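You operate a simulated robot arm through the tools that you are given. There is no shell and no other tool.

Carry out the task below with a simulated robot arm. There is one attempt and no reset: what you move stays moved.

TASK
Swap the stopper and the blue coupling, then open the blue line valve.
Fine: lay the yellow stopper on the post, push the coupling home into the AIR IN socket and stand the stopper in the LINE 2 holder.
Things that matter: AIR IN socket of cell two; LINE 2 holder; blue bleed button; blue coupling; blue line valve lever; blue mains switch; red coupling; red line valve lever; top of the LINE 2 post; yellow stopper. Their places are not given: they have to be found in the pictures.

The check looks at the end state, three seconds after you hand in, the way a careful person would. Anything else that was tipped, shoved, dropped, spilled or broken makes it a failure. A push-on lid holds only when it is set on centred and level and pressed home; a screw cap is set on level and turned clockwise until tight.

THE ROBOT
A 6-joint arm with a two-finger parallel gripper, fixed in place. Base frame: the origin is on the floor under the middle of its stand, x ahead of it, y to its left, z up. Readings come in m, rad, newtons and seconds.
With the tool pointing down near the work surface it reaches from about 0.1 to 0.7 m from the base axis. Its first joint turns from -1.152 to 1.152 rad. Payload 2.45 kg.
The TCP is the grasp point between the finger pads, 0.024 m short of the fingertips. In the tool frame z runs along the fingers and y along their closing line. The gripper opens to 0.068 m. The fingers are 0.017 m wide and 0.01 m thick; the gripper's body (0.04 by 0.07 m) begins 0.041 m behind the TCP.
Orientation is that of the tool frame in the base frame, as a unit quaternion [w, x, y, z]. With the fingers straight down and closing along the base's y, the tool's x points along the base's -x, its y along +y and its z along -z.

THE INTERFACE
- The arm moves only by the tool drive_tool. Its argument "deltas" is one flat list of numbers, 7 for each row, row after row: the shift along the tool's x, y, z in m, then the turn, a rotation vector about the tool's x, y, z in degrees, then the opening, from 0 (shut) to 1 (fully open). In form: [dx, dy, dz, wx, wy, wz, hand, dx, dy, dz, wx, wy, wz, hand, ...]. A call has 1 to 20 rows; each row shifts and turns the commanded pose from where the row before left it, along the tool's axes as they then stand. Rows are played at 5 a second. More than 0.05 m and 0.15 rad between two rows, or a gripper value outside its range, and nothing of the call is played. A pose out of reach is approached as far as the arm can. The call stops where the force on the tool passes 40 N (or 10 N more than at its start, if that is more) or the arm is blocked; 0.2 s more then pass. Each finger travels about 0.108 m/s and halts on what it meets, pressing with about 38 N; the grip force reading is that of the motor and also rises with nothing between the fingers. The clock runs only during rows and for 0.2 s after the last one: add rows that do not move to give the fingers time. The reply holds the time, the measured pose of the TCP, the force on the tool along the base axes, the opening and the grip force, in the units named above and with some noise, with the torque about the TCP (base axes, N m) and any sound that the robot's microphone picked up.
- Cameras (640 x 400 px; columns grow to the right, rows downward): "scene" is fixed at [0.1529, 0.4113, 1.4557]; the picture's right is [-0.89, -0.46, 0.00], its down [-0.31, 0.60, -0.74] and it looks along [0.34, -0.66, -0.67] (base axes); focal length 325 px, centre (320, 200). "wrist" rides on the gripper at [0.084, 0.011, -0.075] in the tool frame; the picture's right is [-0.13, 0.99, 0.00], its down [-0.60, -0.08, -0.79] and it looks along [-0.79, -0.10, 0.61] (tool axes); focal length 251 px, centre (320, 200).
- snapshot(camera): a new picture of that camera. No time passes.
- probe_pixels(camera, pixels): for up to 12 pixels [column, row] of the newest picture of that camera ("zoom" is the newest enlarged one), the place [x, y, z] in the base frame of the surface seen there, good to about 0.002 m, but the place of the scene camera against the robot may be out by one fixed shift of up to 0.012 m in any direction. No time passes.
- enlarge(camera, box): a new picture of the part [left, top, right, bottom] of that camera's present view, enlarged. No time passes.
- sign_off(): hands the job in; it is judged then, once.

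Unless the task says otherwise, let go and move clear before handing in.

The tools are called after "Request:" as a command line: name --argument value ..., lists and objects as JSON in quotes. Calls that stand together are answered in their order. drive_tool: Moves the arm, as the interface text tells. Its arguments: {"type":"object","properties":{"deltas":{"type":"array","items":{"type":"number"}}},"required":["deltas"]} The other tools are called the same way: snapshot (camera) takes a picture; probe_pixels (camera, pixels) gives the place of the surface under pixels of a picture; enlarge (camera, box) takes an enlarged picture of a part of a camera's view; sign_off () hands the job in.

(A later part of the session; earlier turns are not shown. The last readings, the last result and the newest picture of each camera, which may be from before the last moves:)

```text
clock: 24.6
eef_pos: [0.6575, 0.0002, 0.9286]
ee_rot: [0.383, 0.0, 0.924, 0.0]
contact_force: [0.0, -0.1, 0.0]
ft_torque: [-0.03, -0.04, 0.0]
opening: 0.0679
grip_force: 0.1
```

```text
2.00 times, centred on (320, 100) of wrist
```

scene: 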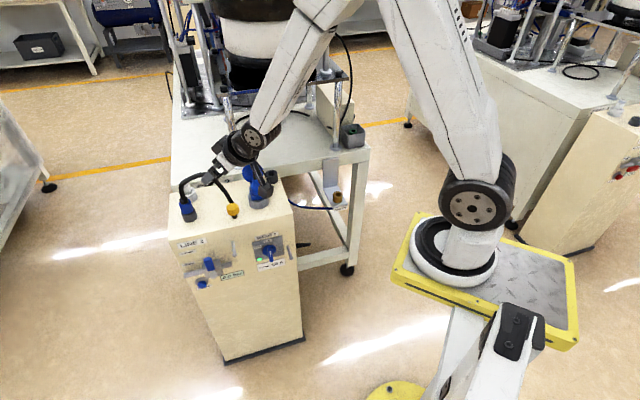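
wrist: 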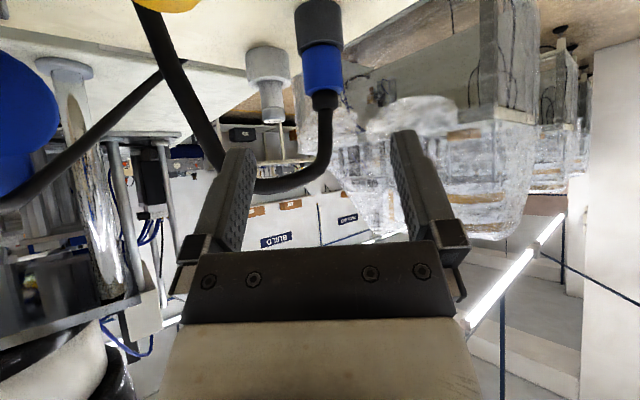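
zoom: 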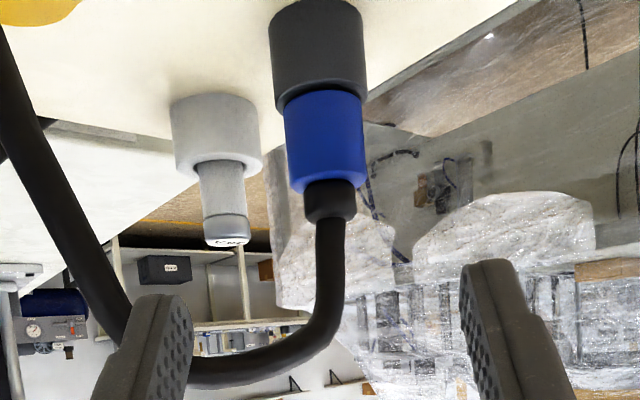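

Coupling axis is at about (0.763, 0.0015), blue body z 0.829–0.860 and 33 mm wide; the holder's rim is at 0.829. A straight approach leaves little room by the hose, so I will yaw −15° to come in more from the left, narrow the fingers, and move to a pre-grasp point 90 mm back along the tool axis.

Request:
drive_tool --deltas '[0, 0, 0, 5.3, 0, 5.3, 0.76, 0, 0, 0, 5.3, 0, 5.3, 0.76, -0.0081, 0.0143, 0.0187, 0, 0, 0, 0.76, -0.0081, 0.0143, 0.0187, 0, 0, 0, 0.76, 0, 0, 0, 0, 0, 0, 0.76]'

Request:
snapshot --camera "wrist"

Request:
enlarge --camera "scene" --box '[150, 140, 270, 240]'

```text
clock: 25.8
eef_pos: [0.6986, 0.018, 0.9129]
ee_rot: [0.379, 0.12, 0.916, -0.049]
contact_force: [0.6, 0.4, 0.4]
ft_torque: [-0.02, -0.01, 0.02]
opening: 0.0518
grip_force: 0.0
```

```text
taken
```

wrist: 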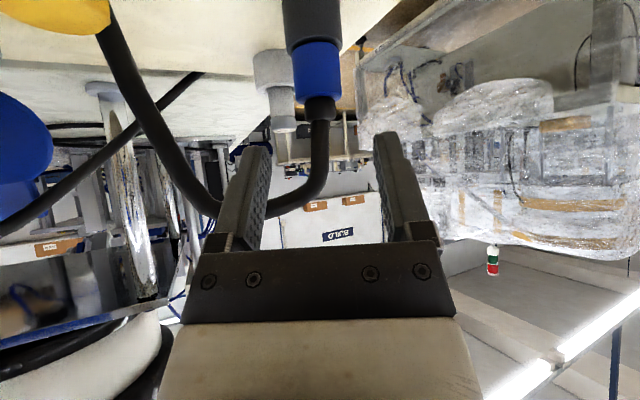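

```text
4.00 times, centred on (210, 190) of scene
```

zoom: 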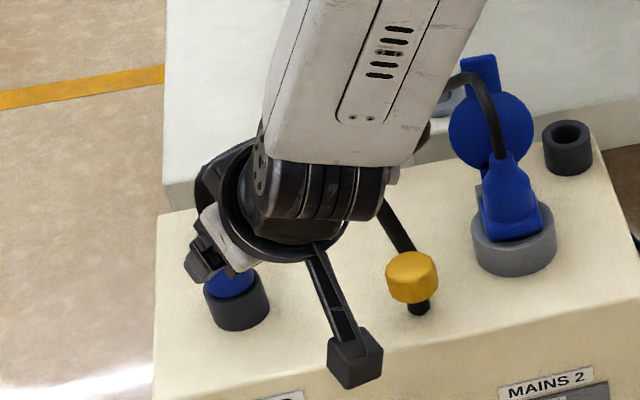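

The fingers now point at the coupling (wrist px 317,70) with the hose outside the right finger. I will probe its edges once more for the final centring.

Request:
enlarge --camera "wrist" --box '[260, 0, 380, 150]'

Request:
probe_pixels --camera "wrist" --pixels '[[317, 70], [294, 70], [298, 70], [337, 70], [340, 70], [316, 46], [317, 92], [318, 100], [312, 30], [288, 25], [338, 25], [270, 205]]'

```text
2.67 times, centred on (320, 75) of wrist
```

zoom: 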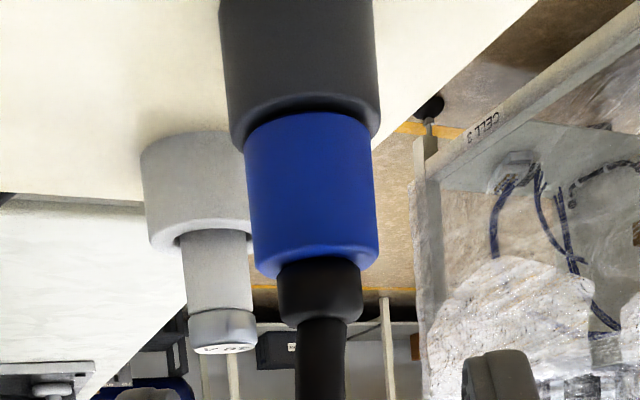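

```text
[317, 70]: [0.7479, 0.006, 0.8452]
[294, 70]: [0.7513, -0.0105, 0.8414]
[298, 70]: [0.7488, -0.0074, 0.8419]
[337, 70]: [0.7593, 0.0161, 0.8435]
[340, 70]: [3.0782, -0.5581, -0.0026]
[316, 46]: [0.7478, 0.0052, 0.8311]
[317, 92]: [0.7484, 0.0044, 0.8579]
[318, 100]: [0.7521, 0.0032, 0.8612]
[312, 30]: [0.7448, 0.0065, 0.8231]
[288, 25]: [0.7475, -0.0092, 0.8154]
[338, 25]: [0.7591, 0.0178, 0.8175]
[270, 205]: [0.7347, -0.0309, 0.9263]
```

The axis is confirmed at (0.7637, 0.001) and the lateral error is under 1 mm. I will advance most of the way along the tool axis and look.

Request:
drive_tool --deltas '[-0.0032, 0, 0.02, 0, 0, 0, 0.76, 0, 0, 0.02, 0, 0, 0, 0.76, 0, 0, 0.02, 0, 0, 0, 0.76, 0, 0, 0.008, 0, 0, 0, 0.76, 0, 0, 0, 0, 0, 0, 0.76]'

Request:
snapshot --camera "wrist"

Request:
enlarge --camera "scene" --box '[150, 140, 270, 240]'

```text
clock: 27.0
eef_pos: [0.7478, 0.0038, 0.867]
ee_rot: [0.379, 0.121, 0.916, -0.05]
contact_force: [0.2, -0.5, 0.0]
ft_torque: [0.03, 0.0, -0.03]
opening: 0.0518
grip_force: 0.0
```

```text
taken
```

wrist: 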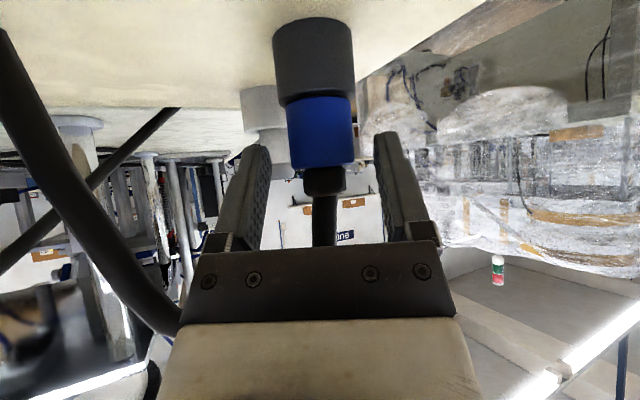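

```text
4.00 times, centred on (210, 190) of scene
```

zoom: 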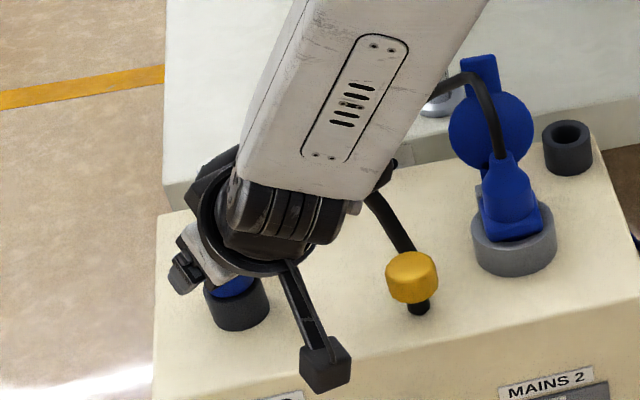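

The coupling is centred between the fingers at px (320,130) with zero force. I will advance the last 17 mm and check before closing.

Request:
drive_tool --deltas '[0, 0.0005, 0.009, 0, 0, 0, 0.76, 0, 0, 0.008, 0, 0, 0, 0.76, 0, 0, 0, 0, 0, 0, 0.76]'

Request:
snapshot --camera "wrist"

Request:
enlarge --camera "wrist" --box '[240, 20, 400, 260]'

```text
clock: 27.8
eef_pos: [0.7598, 0.0007, 0.8549]
ee_rot: [0.379, 0.12, 0.916, -0.049]
contact_force: [0.2, 0.3, -0.3]
ft_torque: [0.01, -0.01, -0.03]
opening: 0.0518
grip_force: 0.1
```

```text
taken
```

wrist: 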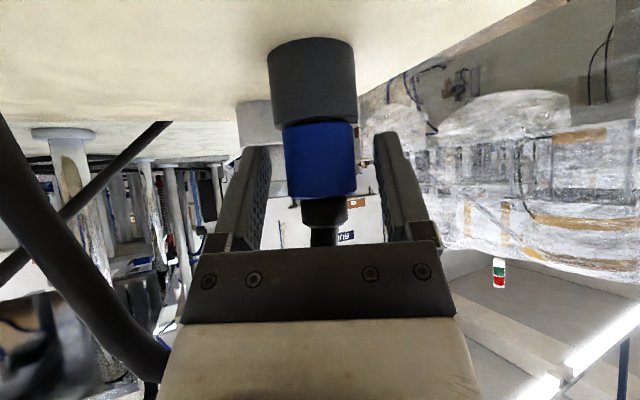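

```text
1.67 times, centred on (320, 140) of wrist
```

zoom: 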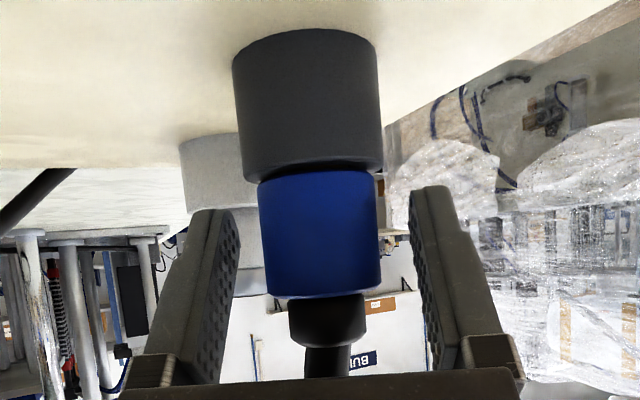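

The blue body (px 320,160) sits between the pads with the tips above the holder rim. I will close on it.

Request:
drive_tool --deltas '[0, 0, 0, 0, 0, 0, 0.6, 0, 0, 0, 0, 0, 0, 0.45, 0, 0, 0, 0, 0, 0, 0.2, 0, 0, 0, 0, 0, 0, 0, 0, 0, 0, 0, 0, 0, 0]'

Request:
snapshot --camera "wrist"

```text
clock: 29.0
eef_pos: [0.7592, 0.0018, 0.8547]
ee_rot: [0.38, 0.12, 0.916, -0.05]
contact_force: [0.2, -1.3, -0.4]
ft_torque: [-0.02, -0.04, -0.05]
opening: 0.0307
grip_force: 38.4
```

```text
taken
```

wrist: 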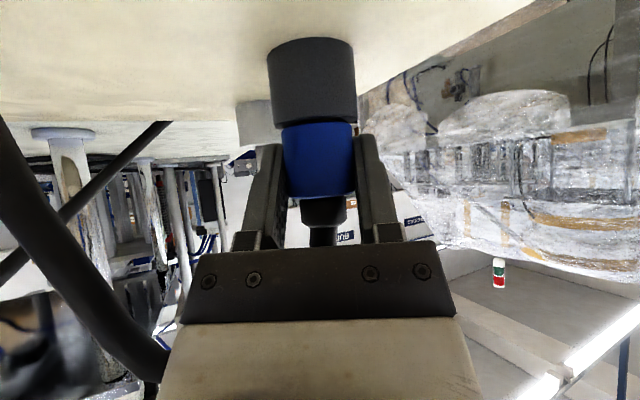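

It is gripped at 30.7 mm with 38 N. I will lift it straight up out of the holder, slowly.

Request:
drive_tool --deltas '[-0.0035, 0, -0.0035, 0, 0, 0, 0, -0.0035, 0, -0.0035, 0, 0, 0, 0, -0.007, 0, -0.007, 0, 0, 0, 0, -0.007, 0, -0.007, 0, 0, 0, 0, -0.0105, 0, -0.0105, 0, 0, 0, 0, -0.0105, 0, -0.0105, 0, 0, 0, 0]'

Request:
snapshot --camera "wrist"

Request:
snapshot --camera "scene"

```text
clock: 30.4
eef_pos: [0.759, 0.0034, 0.9141]
ee_rot: [0.38, 0.119, 0.916, -0.05]
contact_force: [0.8, -0.5, -0.7]
ft_torque: [0.02, -0.03, 0.0]
opening: 0.0307
grip_force: 38.2
```

```text
taken
```

wrist: 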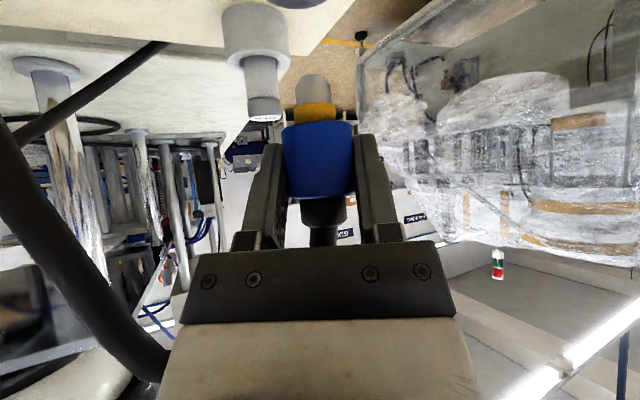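

```text
taken
```

scene: 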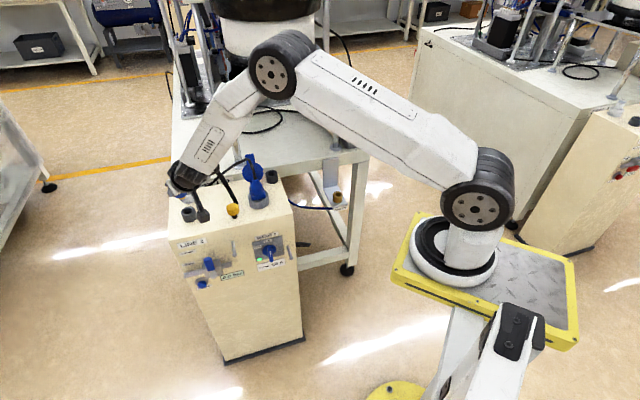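

The coupling is out, with a brass collar and grey stem below the blue body (wrist px 313,95), and the holder is now empty. I will enlarge to measure the stem.

Request:
enlarge --camera "wrist" --box '[240, 0, 400, 240]'

Request:
probe_pixels --camera "wrist" --pixels '[[313, 78], [313, 85], [314, 95], [316, 105], [318, 115], [320, 130], [320, 195], [312, 76], [262, 6], [290, 2], [130, 340], [50, 230]]'

Request:
enlarge --camera "scene" --box '[160, 150, 280, 230]'

```text
1.67 times, centred on (320, 120) of wrist
```

zoom: 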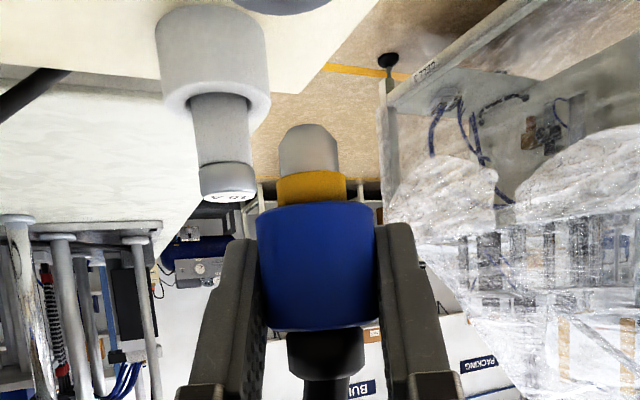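

```text
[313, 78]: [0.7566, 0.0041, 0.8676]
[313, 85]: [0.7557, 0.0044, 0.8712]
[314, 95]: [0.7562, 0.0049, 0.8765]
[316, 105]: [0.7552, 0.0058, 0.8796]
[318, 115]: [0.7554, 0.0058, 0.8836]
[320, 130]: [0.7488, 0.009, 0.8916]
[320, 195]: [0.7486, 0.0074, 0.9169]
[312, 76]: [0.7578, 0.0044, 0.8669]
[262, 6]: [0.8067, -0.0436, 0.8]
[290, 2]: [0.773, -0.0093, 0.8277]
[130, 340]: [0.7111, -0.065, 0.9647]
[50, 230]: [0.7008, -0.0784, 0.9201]
```

```text
5.00 times, centred on (220, 190) of scene
```

zoom: 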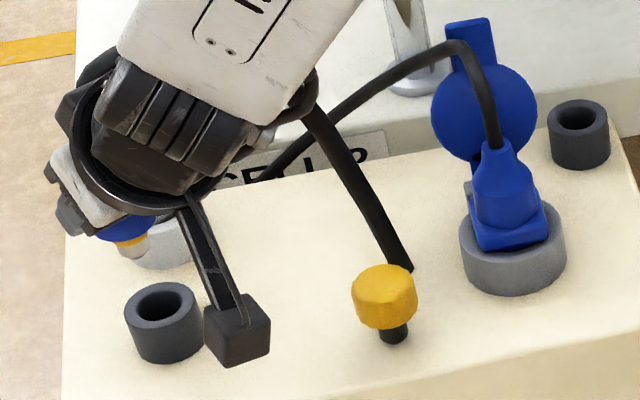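

The stem is about 16 mm wide and 23 mm long with its tip 48 mm below the TCP. Before the transit I will probe the tall things along the way: the plug flap, its cable and the table columns.

Request:
probe_pixels --camera "scene" --pixels '[[249, 155], [248, 160], [251, 160], [253, 175], [246, 162], [237, 130], [238, 145], [239, 160], [335, 115], [334, 135], [336, 145], [275, 176]]'

Request:
enlarge --camera "scene" --box '[210, 60, 370, 200]'

```text
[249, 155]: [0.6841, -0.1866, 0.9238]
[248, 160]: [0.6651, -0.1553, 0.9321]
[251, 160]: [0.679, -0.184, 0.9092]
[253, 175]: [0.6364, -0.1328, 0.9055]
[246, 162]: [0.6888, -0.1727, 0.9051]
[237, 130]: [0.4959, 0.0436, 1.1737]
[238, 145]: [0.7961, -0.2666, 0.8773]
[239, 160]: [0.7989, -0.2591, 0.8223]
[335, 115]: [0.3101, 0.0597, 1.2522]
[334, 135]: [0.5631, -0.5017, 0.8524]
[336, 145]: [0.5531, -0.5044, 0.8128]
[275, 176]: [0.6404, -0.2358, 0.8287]
```

```text
2.86 times, centred on (290, 130) of scene
```

zoom: 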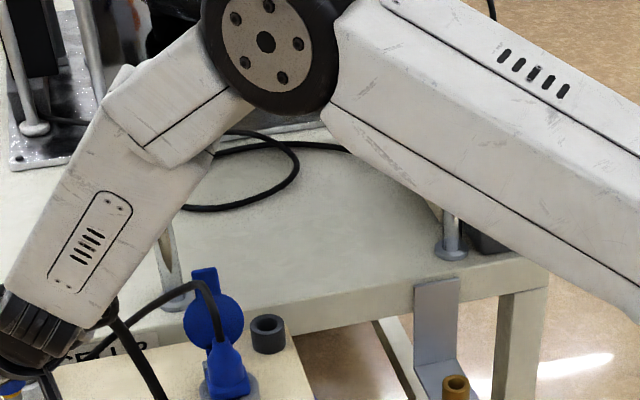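

Along the way the flap and cable reach z ≈0.93 and the table columns stand well behind. I will lift to z ≈1.03 and turn the yaw to −45° while staying over the holder, then check the hose.

Request:
drive_tool --deltas '[-0.0273, 0, -0.0273, 0, 0, 0, 0, -0.0273, 0, -0.0273, 0, 0, 0, 0, -0.0273, 0, -0.0273, 0, 0, 0, 0, 0, 0, 0, 5.3, 0, 5.3, 0, 0, 0, 0, 5.3, 0, 5.3, 0, 0, 0, 0, 5.3, 0, 5.3, 0, 0, 0, 0, 5.3, 0, 5.3, 0, 0, 0, 0, 0, 0, 0, 0]'

Request:
snapshot --camera "wrist"

Request:
snapshot --camera "scene"

```text
clock: 32.2
eef_pos: [0.7611, 0.0015, 1.0292]
ee_rot: [0.353, 0.354, 0.853, -0.147]
contact_force: [-0.1, -0.7, -1.0]
ft_torque: [0.0, -0.01, 0.02]
opening: 0.031
grip_force: 38.0
```

```text
taken
```

wrist: 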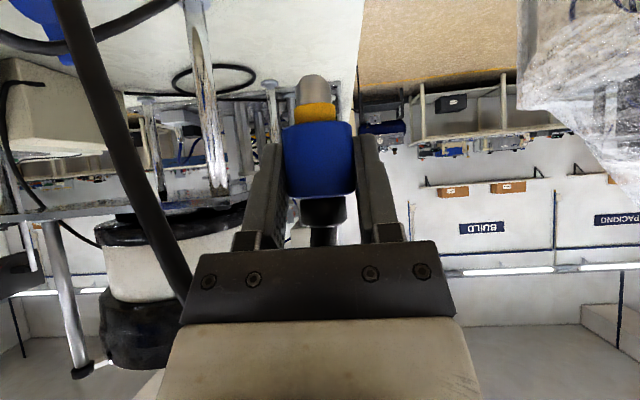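

```text
taken
```

scene: 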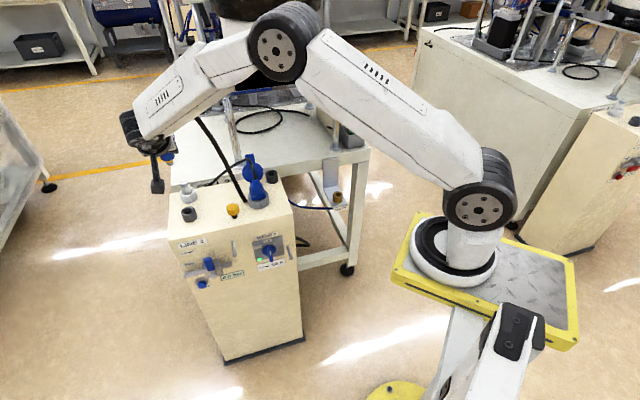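

The hose pays out freely with no force. I will carry the coupling across, above the hose root and plug, towards AIR IN at this height, halfway first.

Request:
drive_tool --deltas '[-0.0063, -0.0434, 0.0063, 0, 0, 0, 0, -0.0063, -0.0434, 0.0063, 0, 0, 0, 0, -0.0063, -0.0434, 0.0063, 0, 0, 0, 0, -0.0063, -0.0434, 0.0063, 0, 0, 0, 0, -0.0063, -0.0434, 0.0063, 0, 0, 0, 0, -0.0063, -0.0434, 0.0063, 0, 0, 0, 0]'

Request:
snapshot --camera "wrist"

Request:
snapshot --camera "scene"

```text
clock: 33.6
eef_pos: [0.6102, -0.2185, 1.0289]
ee_rot: [0.353, 0.353, 0.854, -0.146]
contact_force: [0.1, -0.4, -1.1]
ft_torque: [0.0, 0.01, 0.08]
opening: 0.0309
grip_force: 38.2
```

```text
taken
```

wrist: 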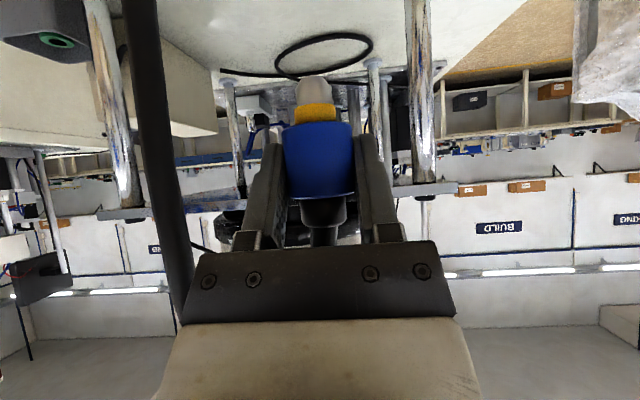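

```text
taken
```

scene: 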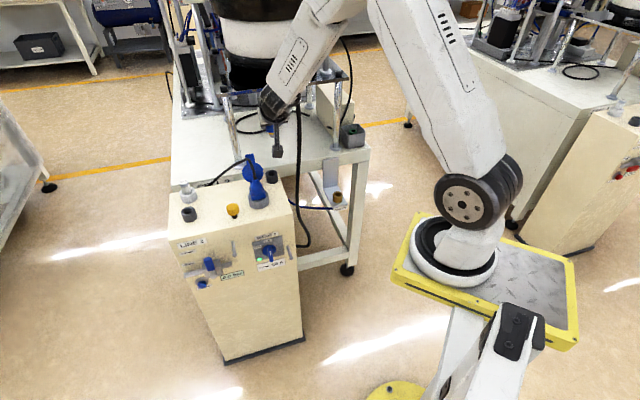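

The hose now seems to hang from the gripper down beside the post (scene px 298,200). I will enlarge to understand it before going on.

Request:
enlarge --camera "scene" --box '[200, 90, 360, 260]'

Request:
probe_pixels --camera "scene" --pixels '[[299, 150], [298, 180], [298, 200], [300, 220], [303, 240], [233, 205], [310, 243], [296, 225]]'

Request:
probe_pixels --camera "wrist" --pixels '[[140, 20], [150, 80], [165, 150], [175, 220], [185, 290]]'

```text
2.35 times, centred on (280, 175) of scene
```

zoom: 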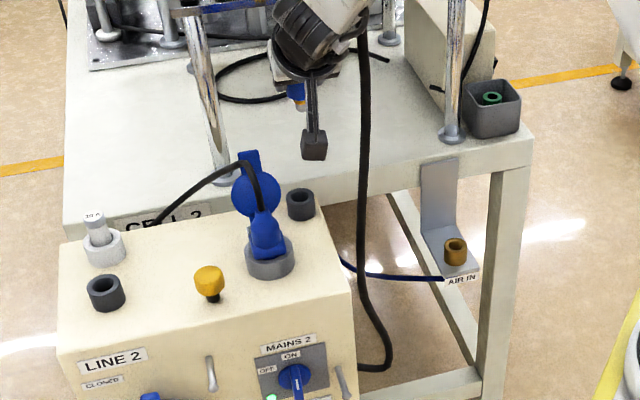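

```text
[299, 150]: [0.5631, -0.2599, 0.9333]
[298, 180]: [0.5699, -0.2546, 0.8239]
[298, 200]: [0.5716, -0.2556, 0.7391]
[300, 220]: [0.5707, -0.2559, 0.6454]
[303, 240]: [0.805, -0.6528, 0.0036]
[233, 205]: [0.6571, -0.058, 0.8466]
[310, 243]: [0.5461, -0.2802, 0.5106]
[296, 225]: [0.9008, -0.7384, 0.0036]
```

```text
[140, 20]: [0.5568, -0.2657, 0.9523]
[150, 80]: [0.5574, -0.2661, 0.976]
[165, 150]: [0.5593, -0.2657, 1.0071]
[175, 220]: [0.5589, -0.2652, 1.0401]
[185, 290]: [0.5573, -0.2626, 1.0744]
```

The hose is simply redrawn as coming from the post's side and hangs freely, with no force, and scene readings sit about (+6, +6, +4 mm) off the wrist's. I will go to a viewpoint 0.12 m in front of AIR IN at z ≈0.80, where the wrist camera can see the socket.

Request:
drive_tool --deltas '[0.011, -0.0431, -0.011, 0, 0, 0, 0, 0.011, -0.0431, -0.011, 0, 0, 0, 0, 0.011, -0.0431, -0.011, 0, 0, 0, 0, 0.011, -0.0431, -0.011, 0, 0, 0, 0, 0.011, -0.0431, -0.011, 0, 0, 0, 0, 0.032, 0, 0.032, 0, 0, 0, 0, 0.032, 0, 0.032, 0, 0, 0, 0, 0.032, 0, 0.032, 0, 0, 0, 0, 0.032, 0, 0.032, 0, 0, 0, 0, 0.032, 0, 0.032, 0, 0, 0, 0, 0, 0, 0, 0, 0, 0, 0]'

Request:
snapshot --camera "wrist"

Request:
snapshot --camera "scene"

```text
clock: 36.0
eef_pos: [0.4051, -0.3167, 0.8029]
ee_rot: [0.353, 0.354, 0.854, -0.147]
contact_force: [-0.3, -0.6, -1.5]
ft_torque: [0.01, 0.0, 0.03]
opening: 0.0306
grip_force: 38.1
```

```text
taken
```

wrist: 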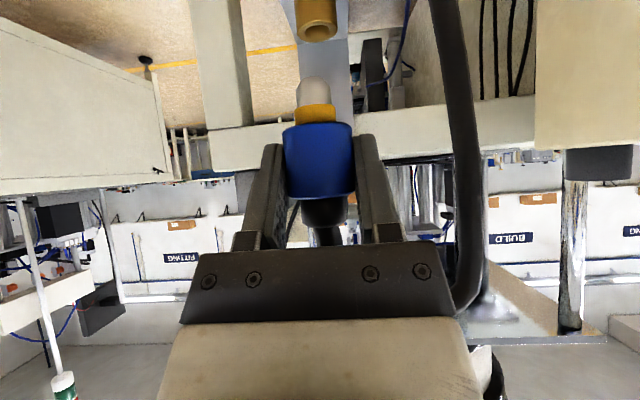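

```text
taken
```

scene: 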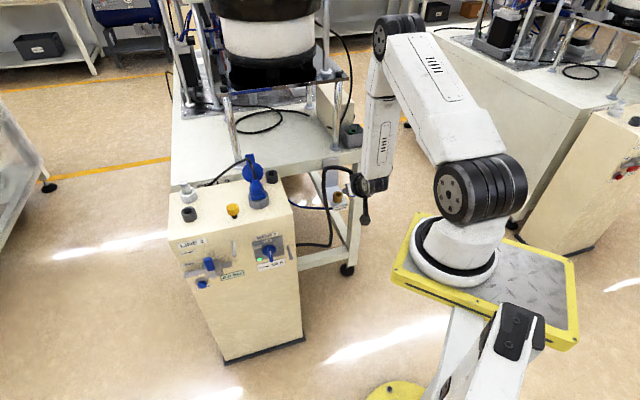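

The socket is visible at wrist px (316,20) right above the stem (px 313,90). I will lower a little so the whole socket is in view, then measure.

Request:
drive_tool --deltas '[0.0177, 0, 0.0177, 0, 0, 0, 0, 0, 0, 0, 0, 0, 0, 0]'

Request:
snapshot --camera "wrist"

Request:
enlarge --camera "wrist" --box '[250, 0, 390, 200]'

Request:
enlarge --camera "scene" --box '[290, 130, 410, 230]'

```text
clock: 36.6
eef_pos: [0.4049, -0.3146, 0.7783]
ee_rot: [0.354, 0.353, 0.853, -0.146]
contact_force: [-0.6, 0.0, -0.2]
ft_torque: [0.0, 0.01, 0.0]
opening: 0.0307
grip_force: 38.5
```

```text
taken
```

wrist: 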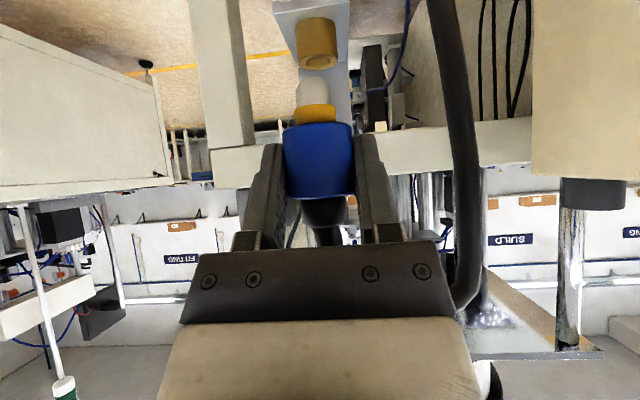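

```text
2.00 times, centred on (320, 100) of wrist
```

zoom: 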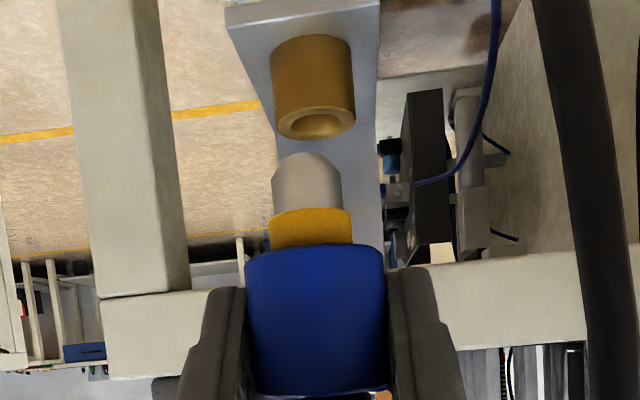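

```text
4.00 times, centred on (350, 180) of scene
```

zoom: 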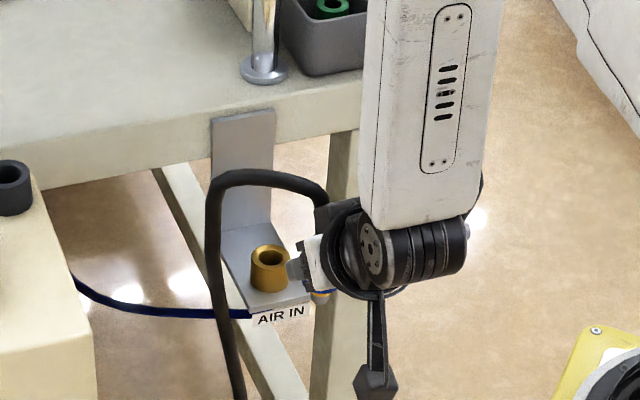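

Now I can see the socket rim (wrist px ~318,61) and the stem (px ~313,90) together. I will probe both.

Request:
probe_pixels --camera "wrist" --pixels '[[318, 69], [318, 68], [317, 53], [317, 55], [301, 58], [335, 57], [317, 45], [298, 40], [318, 40], [336, 38], [317, 62], [318, 66]]'

Request:
probe_pixels --camera "wrist" --pixels '[[313, 78], [313, 85], [313, 95], [298, 92], [329, 92], [298, 98], [329, 98], [315, 112], [296, 112], [335, 112], [318, 160], [313, 76]]'

```text
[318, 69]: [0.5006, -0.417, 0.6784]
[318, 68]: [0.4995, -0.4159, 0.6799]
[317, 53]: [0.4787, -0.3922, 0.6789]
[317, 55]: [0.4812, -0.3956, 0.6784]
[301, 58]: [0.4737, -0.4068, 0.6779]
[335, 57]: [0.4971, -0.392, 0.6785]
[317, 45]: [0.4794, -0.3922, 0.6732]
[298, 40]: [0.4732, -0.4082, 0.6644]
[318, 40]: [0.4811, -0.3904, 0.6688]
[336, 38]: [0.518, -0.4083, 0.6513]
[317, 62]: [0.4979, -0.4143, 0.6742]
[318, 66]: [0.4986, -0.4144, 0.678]
```

```text
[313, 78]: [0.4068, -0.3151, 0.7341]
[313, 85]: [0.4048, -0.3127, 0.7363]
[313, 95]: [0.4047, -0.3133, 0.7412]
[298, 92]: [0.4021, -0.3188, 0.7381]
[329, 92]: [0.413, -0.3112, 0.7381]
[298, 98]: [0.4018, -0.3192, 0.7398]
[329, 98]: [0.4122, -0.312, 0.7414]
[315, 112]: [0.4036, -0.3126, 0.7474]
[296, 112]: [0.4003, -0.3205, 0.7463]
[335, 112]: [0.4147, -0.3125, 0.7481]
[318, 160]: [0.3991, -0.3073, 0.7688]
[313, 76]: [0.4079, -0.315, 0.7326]
```

Socket centre is about (0.4903, -0.4041) and the stem axis, relative to it, needs 117 mm forward and about 4 mm to the right (tool −y). I will make that move at this height, with the stem tip 50 mm above the rim.

Request:
drive_tool --deltas '[-0.0276, -0.0014, 0.0276, 0, 0, 0, 0, -0.0276, -0.0014, 0.0276, 0, 0, 0, 0, -0.0277, -0.0014, 0.0277, 0, 0, 0, 0, 0, 0, 0, 0, 0, 0, 0]'

Request:
snapshot --camera "wrist"

Request:
enlarge --camera "scene" --box '[310, 150, 370, 220]'

```text
clock: 37.6
eef_pos: [0.488, -0.4014, 0.7783]
ee_rot: [0.354, 0.352, 0.854, -0.146]
contact_force: [0.0, 1.3, -1.4]
ft_torque: [0.03, 0.02, -0.01]
opening: 0.0308
grip_force: 38.0
```

```text
taken
```

wrist: 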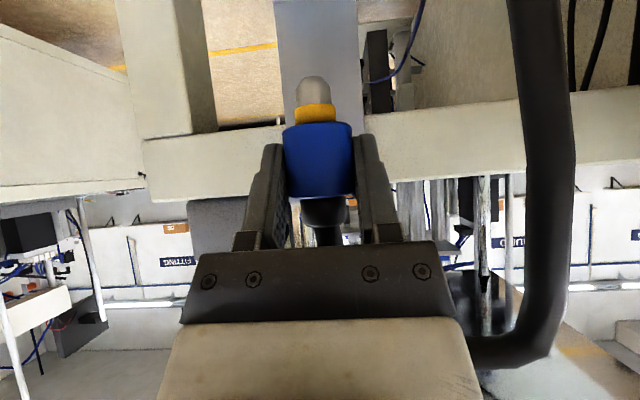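

```text
5.71 times, centred on (340, 185) of scene
```

zoom: 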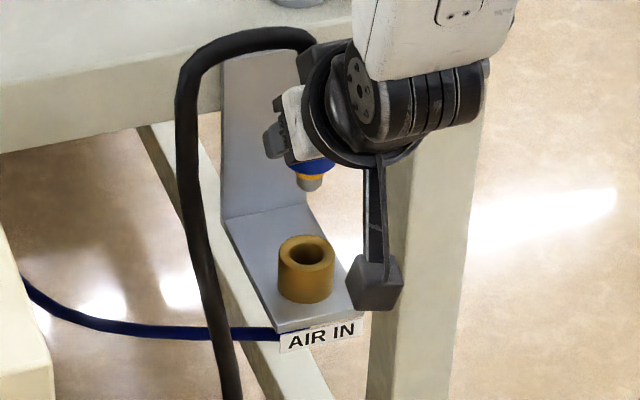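

In the scene zoom the stem tip (px 310,188) sits directly above the socket mouth (px 307,252), as expected for a vertical drop. I will check at higher magnification before descending.

Request:
enlarge --camera "scene" --box '[322, 172, 354, 208]'

```text
11.11 times, centred on (338, 190) of scene
```

zoom: 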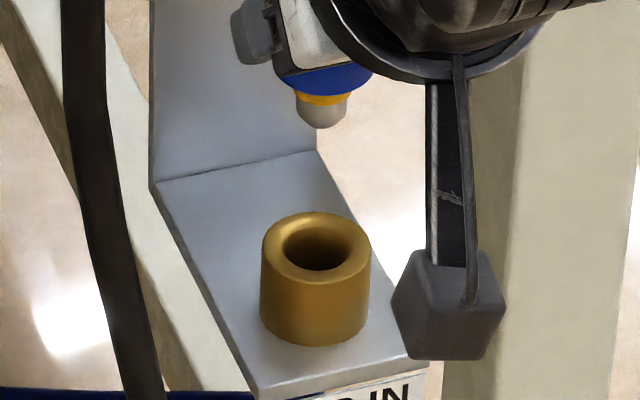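

The stem looks about 0.7 mm to the left of true in this view, otherwise aligned. I will correct that and lower until the tip is about 10 mm above the rim, then check again.

Request:
drive_tool --deltas '[0.0148, -0.0007, 0.0148, 0, 0, 0, 0, 0.0148, 0, 0.0148, 0, 0, 0, 0, 0, 0, 0, 0, 0, 0, 0]'

Request:
enlarge --camera "scene" --box '[322, 172, 354, 208]'

Request:
snapshot --camera "wrist"

```text
clock: 38.4
eef_pos: [0.4862, -0.4028, 0.7374]
ee_rot: [0.354, 0.353, 0.854, -0.146]
contact_force: [-0.6, 0.2, -0.6]
ft_torque: [0.02, -0.03, 0.02]
opening: 0.0307
grip_force: 38.0
```

```text
11.11 times, centred on (338, 190) of scene
```

zoom: 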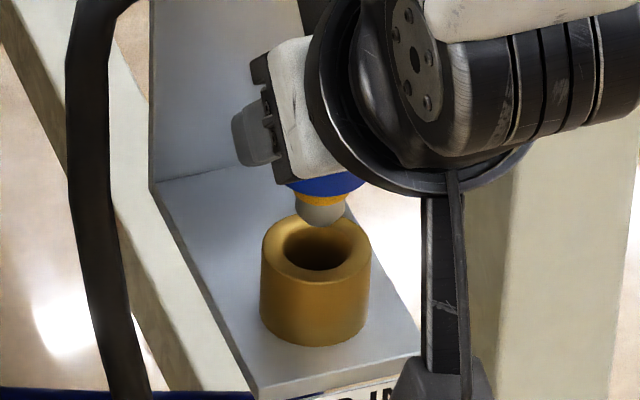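

```text
taken
```

wrist: 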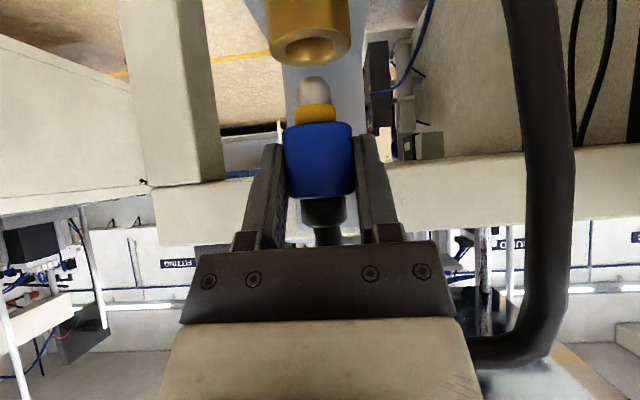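

Now the wrist camera sees both the socket mouth (px ~310,45) and the stem tip (px 313,77). I will enlarge and probe both for the final alignment.

Request:
enlarge --camera "wrist" --box '[250, 0, 380, 130]'

Request:
probe_pixels --camera "wrist" --pixels '[[310, 62], [310, 64], [309, 30], [309, 26], [272, 45], [349, 42], [285, 46], [337, 44], [310, 55], [310, 10], [275, 10], [345, 8]]'

Request:
probe_pixels --camera "wrist" --pixels '[[313, 78], [313, 85], [313, 95], [299, 92], [329, 92], [299, 98], [329, 98], [315, 112], [297, 112], [335, 112], [318, 160], [313, 80]]'

```text
3.08 times, centred on (315, 65) of wrist
```

zoom: 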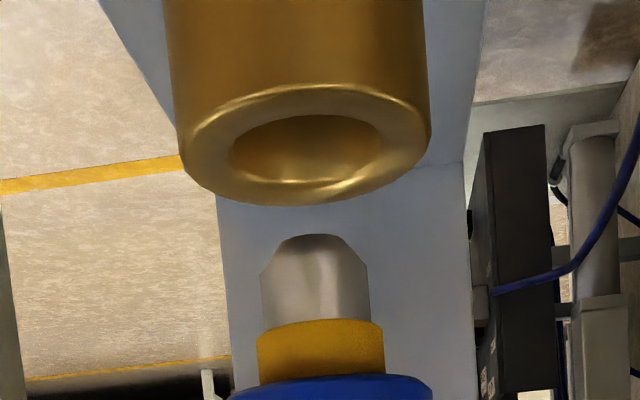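

```text
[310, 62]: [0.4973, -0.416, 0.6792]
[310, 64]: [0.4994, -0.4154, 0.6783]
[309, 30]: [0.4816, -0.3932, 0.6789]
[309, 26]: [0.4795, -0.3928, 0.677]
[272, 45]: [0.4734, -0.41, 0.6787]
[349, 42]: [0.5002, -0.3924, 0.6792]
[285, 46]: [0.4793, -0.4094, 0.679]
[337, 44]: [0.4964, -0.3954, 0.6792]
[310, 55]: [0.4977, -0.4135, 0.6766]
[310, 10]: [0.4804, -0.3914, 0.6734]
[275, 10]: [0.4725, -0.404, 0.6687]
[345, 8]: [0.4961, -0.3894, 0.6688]
```

```text
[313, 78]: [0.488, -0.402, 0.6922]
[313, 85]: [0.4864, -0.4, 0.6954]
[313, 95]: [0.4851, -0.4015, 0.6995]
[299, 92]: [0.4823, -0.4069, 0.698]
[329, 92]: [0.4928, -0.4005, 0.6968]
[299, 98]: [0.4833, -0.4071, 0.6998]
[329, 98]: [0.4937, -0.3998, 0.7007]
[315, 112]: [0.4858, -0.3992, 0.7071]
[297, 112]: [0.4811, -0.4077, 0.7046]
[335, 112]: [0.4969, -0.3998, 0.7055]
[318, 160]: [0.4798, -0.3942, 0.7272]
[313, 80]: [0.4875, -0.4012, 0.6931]
```

Stem axis and socket centre differ by about 0.4 mm sideways and 1.5–2 mm fore-aft. I will make that small correction and start lowering the tip into the mouth.

Request:
drive_tool --deltas '[0.0011, 0.0004, -0.0011, 0, 0, 0, 0, 0.0035, 0, 0.0035, 0, 0, 0, 0, 0.0035, 0, 0.0035, 0, 0, 0, 0, 0, 0, 0, 0, 0, 0, 0]'

Request:
snapshot --camera "wrist"

Request:
enlarge --camera "wrist" --box '[250, 0, 380, 130]'

Request:
enlarge --camera "scene" --box '[322, 172, 354, 208]'

```text
clock: 39.4
eef_pos: [0.4835, -0.4022, 0.7264]
ee_rot: [0.353, 0.353, 0.854, -0.146]
contact_force: [-0.6, -0.3, -0.9]
ft_torque: [-0.01, 0.0, -0.01]
opening: 0.0307
grip_force: 37.4
```

```text
taken
```

wrist: 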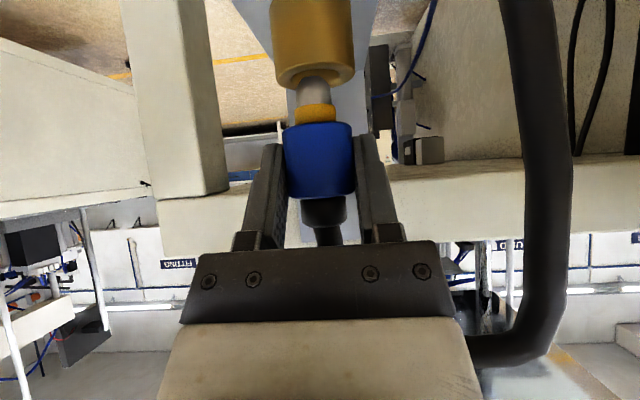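

```text
3.08 times, centred on (315, 65) of wrist
```

zoom: 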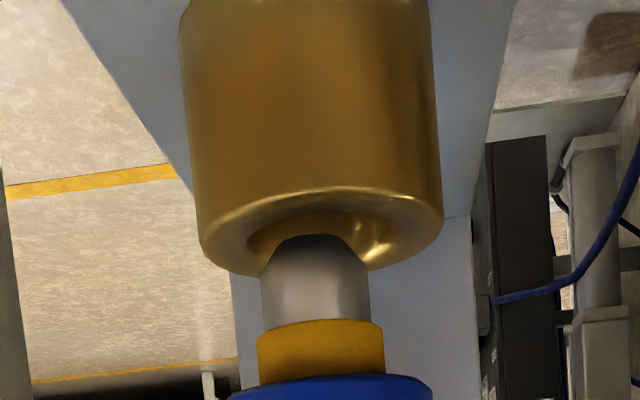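

```text
11.11 times, centred on (338, 190) of scene
```

zoom: 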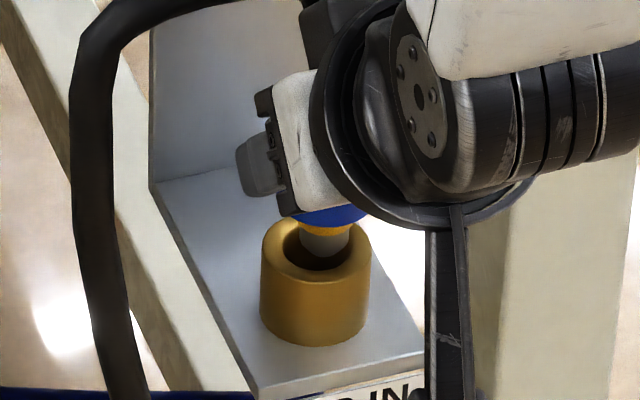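

The stem tip is at the mouth but shows about 2 mm too far to the right (tool −y): the hole centre is at zoom px 321 against the stem's 314 where 307+ was expected. I will probe again to correct it.

Request:
probe_pixels --camera "wrist" --pixels '[[277, 80], [353, 75], [314, 63], [314, 60], [290, 85], [340, 82], [313, 85], [313, 92], [299, 98], [329, 98], [315, 112], [300, 82]]'

Request:
probe_pixels --camera "wrist" --pixels '[[297, 112], [335, 112], [276, 72], [354, 68], [318, 160], [287, 160], [350, 160], [313, 98], [306, 98], [321, 98], [333, 84], [295, 87]]'

```text
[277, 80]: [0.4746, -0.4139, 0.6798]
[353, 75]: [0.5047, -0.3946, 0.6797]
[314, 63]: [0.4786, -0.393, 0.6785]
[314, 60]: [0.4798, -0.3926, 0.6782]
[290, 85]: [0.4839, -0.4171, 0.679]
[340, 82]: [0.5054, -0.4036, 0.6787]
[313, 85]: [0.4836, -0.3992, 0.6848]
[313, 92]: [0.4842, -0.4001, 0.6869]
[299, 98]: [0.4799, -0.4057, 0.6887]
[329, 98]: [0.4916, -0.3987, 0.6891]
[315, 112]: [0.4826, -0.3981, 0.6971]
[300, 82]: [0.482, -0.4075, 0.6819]
```

```text
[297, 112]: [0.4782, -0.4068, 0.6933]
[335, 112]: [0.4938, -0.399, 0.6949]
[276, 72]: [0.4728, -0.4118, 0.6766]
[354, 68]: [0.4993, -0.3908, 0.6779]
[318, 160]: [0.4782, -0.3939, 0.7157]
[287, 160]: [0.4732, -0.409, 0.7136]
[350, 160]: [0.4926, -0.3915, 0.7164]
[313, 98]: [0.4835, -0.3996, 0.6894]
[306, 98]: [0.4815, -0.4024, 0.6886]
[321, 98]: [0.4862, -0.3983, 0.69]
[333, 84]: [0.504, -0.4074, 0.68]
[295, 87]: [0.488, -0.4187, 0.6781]
```

The fit gives the hole 1.3–1.8 mm to the tool's +y and no fore-aft error. I will shift by 1.6 mm and lower a further 4 mm, watching the force.

Request:
drive_tool --deltas '[0, 0.0016, 0, 0, 0, 0, 0, 0.0014, 0, 0.0014, 0, 0, 0, 0, 0.0014, 0, 0.0014, 0, 0, 0, 0, 0, 0, 0, 0, 0, 0, 0]'

Request:
snapshot --camera "wrist"

Request:
enlarge --camera "wrist" --box '[250, 0, 380, 130]'

Request:
enlarge --camera "scene" --box '[322, 172, 354, 208]'

```text
clock: 40.4
eef_pos: [0.4856, -0.4006, 0.7212]
ee_rot: [0.353, 0.354, 0.854, -0.146]
contact_force: [0.8, 0.4, -1.0]
ft_torque: [-0.04, -0.02, 0.0]
opening: 0.0309
grip_force: 37.6
```

```text
taken
```

wrist: 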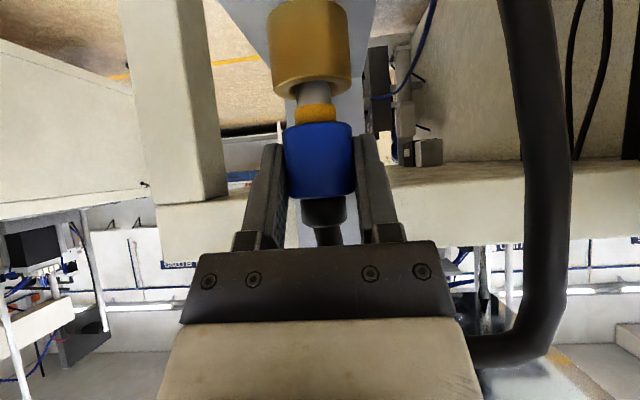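

```text
3.08 times, centred on (315, 65) of wrist
```

zoom: 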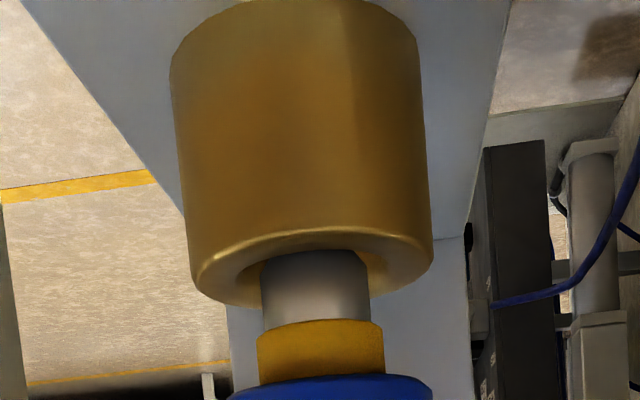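

```text
11.11 times, centred on (338, 190) of scene
```

zoom: 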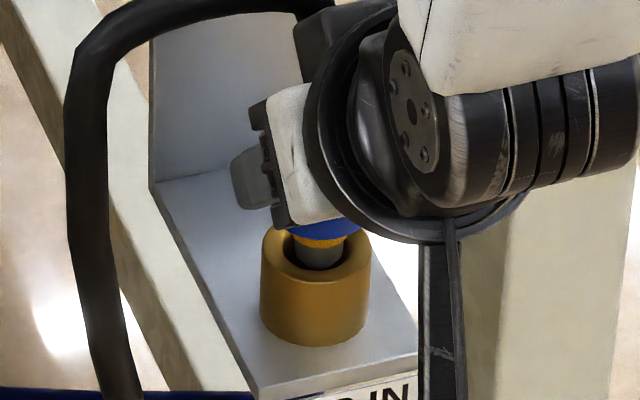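

The stem is now entering the hole concentrically (wrist zoom px 316 against rim centre 312) with no force. I will lower further in small steps.

Request:
drive_tool --deltas '[0.0014, 0.0004, 0.0014, 0, 0, 0, 0, 0.0014, 0, 0.0014, 0, 0, 0, 0, 0.0014, 0, 0.0014, 0, 0, 0, 0, 0, 0, 0, 0, 0, 0, 0]'

Request:
enlarge --camera "wrist" --box '[250, 0, 380, 130]'

Request:
enlarge --camera "scene" --box '[322, 172, 354, 208]'

```text
clock: 41.4
eef_pos: [0.4878, -0.4006, 0.7163]
ee_rot: [0.354, 0.354, 0.853, -0.147]
contact_force: [0.1, -1.3, -0.9]
ft_torque: [-0.05, 0.0, 0.0]
opening: 0.0307
grip_force: 38.0
```

```text
3.08 times, centred on (315, 65) of wrist
```

zoom: 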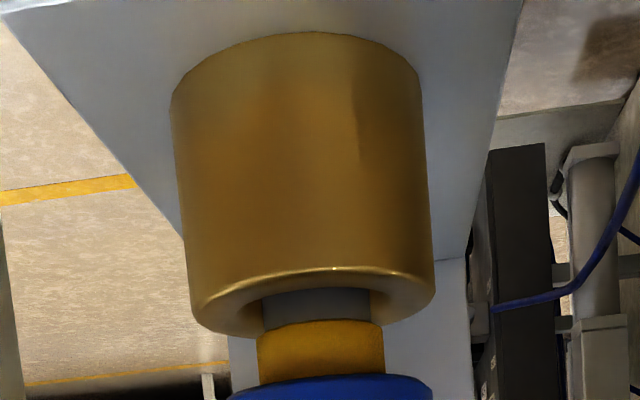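

```text
11.11 times, centred on (338, 190) of scene
```

zoom: 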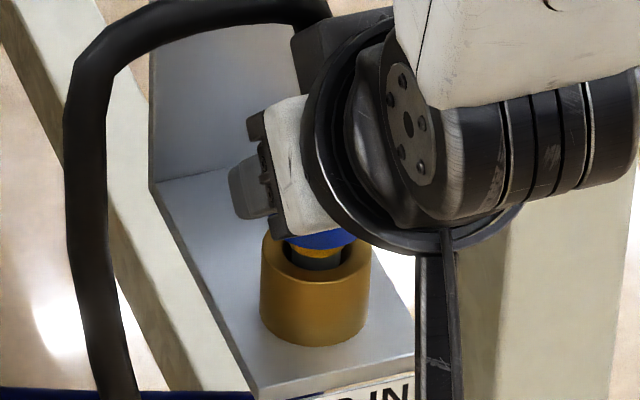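

It is going in straight, with force still near zero. I will continue down; the orange seal should give resistance near home.

Request:
drive_tool --deltas '[0.0014, 0, 0.0014, 0, 0, 0, 0, 0.0014, 0, 0.0014, 0, 0, 0, 0, 0.0014, 0, 0.0014, 0, 0, 0, 0, 0, 0, 0, 0, 0, 0, 0]'

Request:
enlarge --camera "wrist" --box '[250, 0, 380, 130]'

```text
clock: 42.4
eef_pos: [0.4841, -0.4017, 0.7098]
ee_rot: [0.352, 0.354, 0.854, -0.147]
contact_force: [1.6, 0.2, 0.8]
ft_torque: [0.01, -0.06, 0.0]
opening: 0.031
grip_force: 37.8
```

```text
3.08 times, centred on (315, 65) of wrist
```

zoom: 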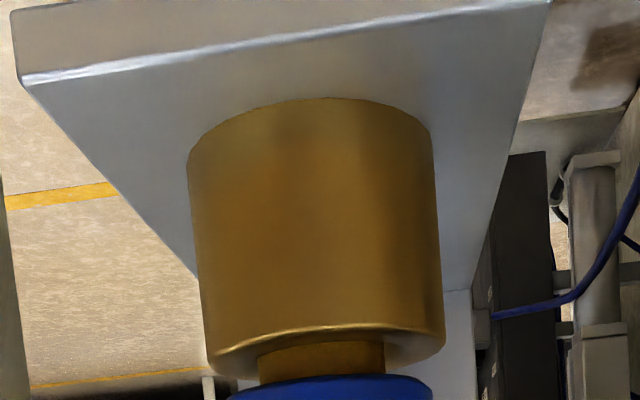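

The seal is at the mouth, with about 5 mm still to go. I will nudge 0.6 mm to +y and press on in 2 mm steps.

Request:
drive_tool --deltas '[0.0014, 0.0006, 0.0014, 0, 0, 0, 0, 0.0014, 0, 0.0014, 0, 0, 0, 0, 0, 0, 0, 0, 0, 0, 0]'

Request:
drive_tool --deltas '[0.0014, 0, 0.0014, 0, 0, 0, 0, 0, 0, 0, 0, 0, 0, 0]'

Request:
enlarge --camera "wrist" --box '[250, 0, 380, 130]'

```text
clock: 43.2
eef_pos: [0.4847, -0.4014, 0.7062]
ee_rot: [0.354, 0.353, 0.854, -0.146]
contact_force: [0.0, -2.0, 0.7]
ft_torque: [-0.07, 0.01, -0.04]
opening: 0.0309
grip_force: 37.9
```

```text
clock: 43.8
eef_pos: [0.4857, -0.4018, 0.7059]
ee_rot: [0.353, 0.354, 0.853, -0.147]
contact_force: [-5.2, 2.8, 13.3]
ft_torque: [0.12, 0.18, 0.0]
opening: 0.0305
grip_force: 38.1
```

```text
3.08 times, centred on (315, 65) of wrist
```

zoom: 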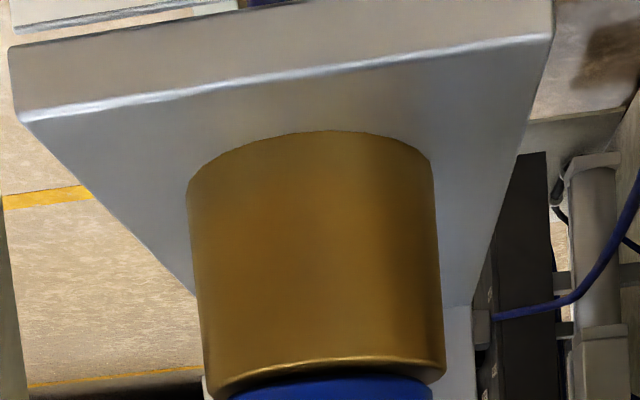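

Resistance has started (13 N up at z 0.706) with a thin dark gap left between the blue body and the brass. I will press further in small steps and listen for a click.

Request:
drive_tool --deltas '[0.0011, 0, 0.0011, 0, 0, 0, 0, 0, 0, 0, 0, 0, 0, 0]'

Request:
drive_tool --deltas '[0.0011, 0, 0.0011, 0, 0, 0, 0, 0, 0, 0, 0, 0, 0, 0]'

Request:
enlarge --camera "wrist" --box '[250, 0, 380, 160]'

```text
clock: 44.4
eef_pos: [0.4873, -0.4023, 0.7055]
ee_rot: [0.357, 0.353, 0.852, -0.147]
contact_force: [-5.2, 4.8, 27.5]
ft_torque: [0.08, 0.13, 0.02]
opening: 0.0307
grip_force: 37.5
```

```text
clock: 45.0
eef_pos: [0.4878, -0.4024, 0.7024]
ee_rot: [0.356, 0.353, 0.853, -0.147]
contact_force: [-5.5, -3.0, 28.1]
ft_torque: [-0.21, 0.1, -0.04]
opening: 0.0309
grip_force: 38.1
```

```text
2.50 times, centred on (315, 80) of wrist
```

zoom: 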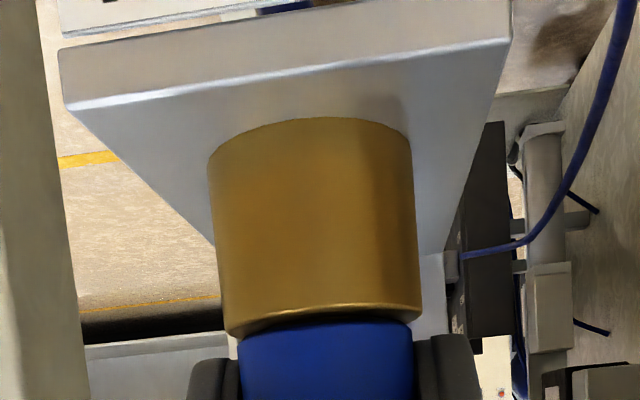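

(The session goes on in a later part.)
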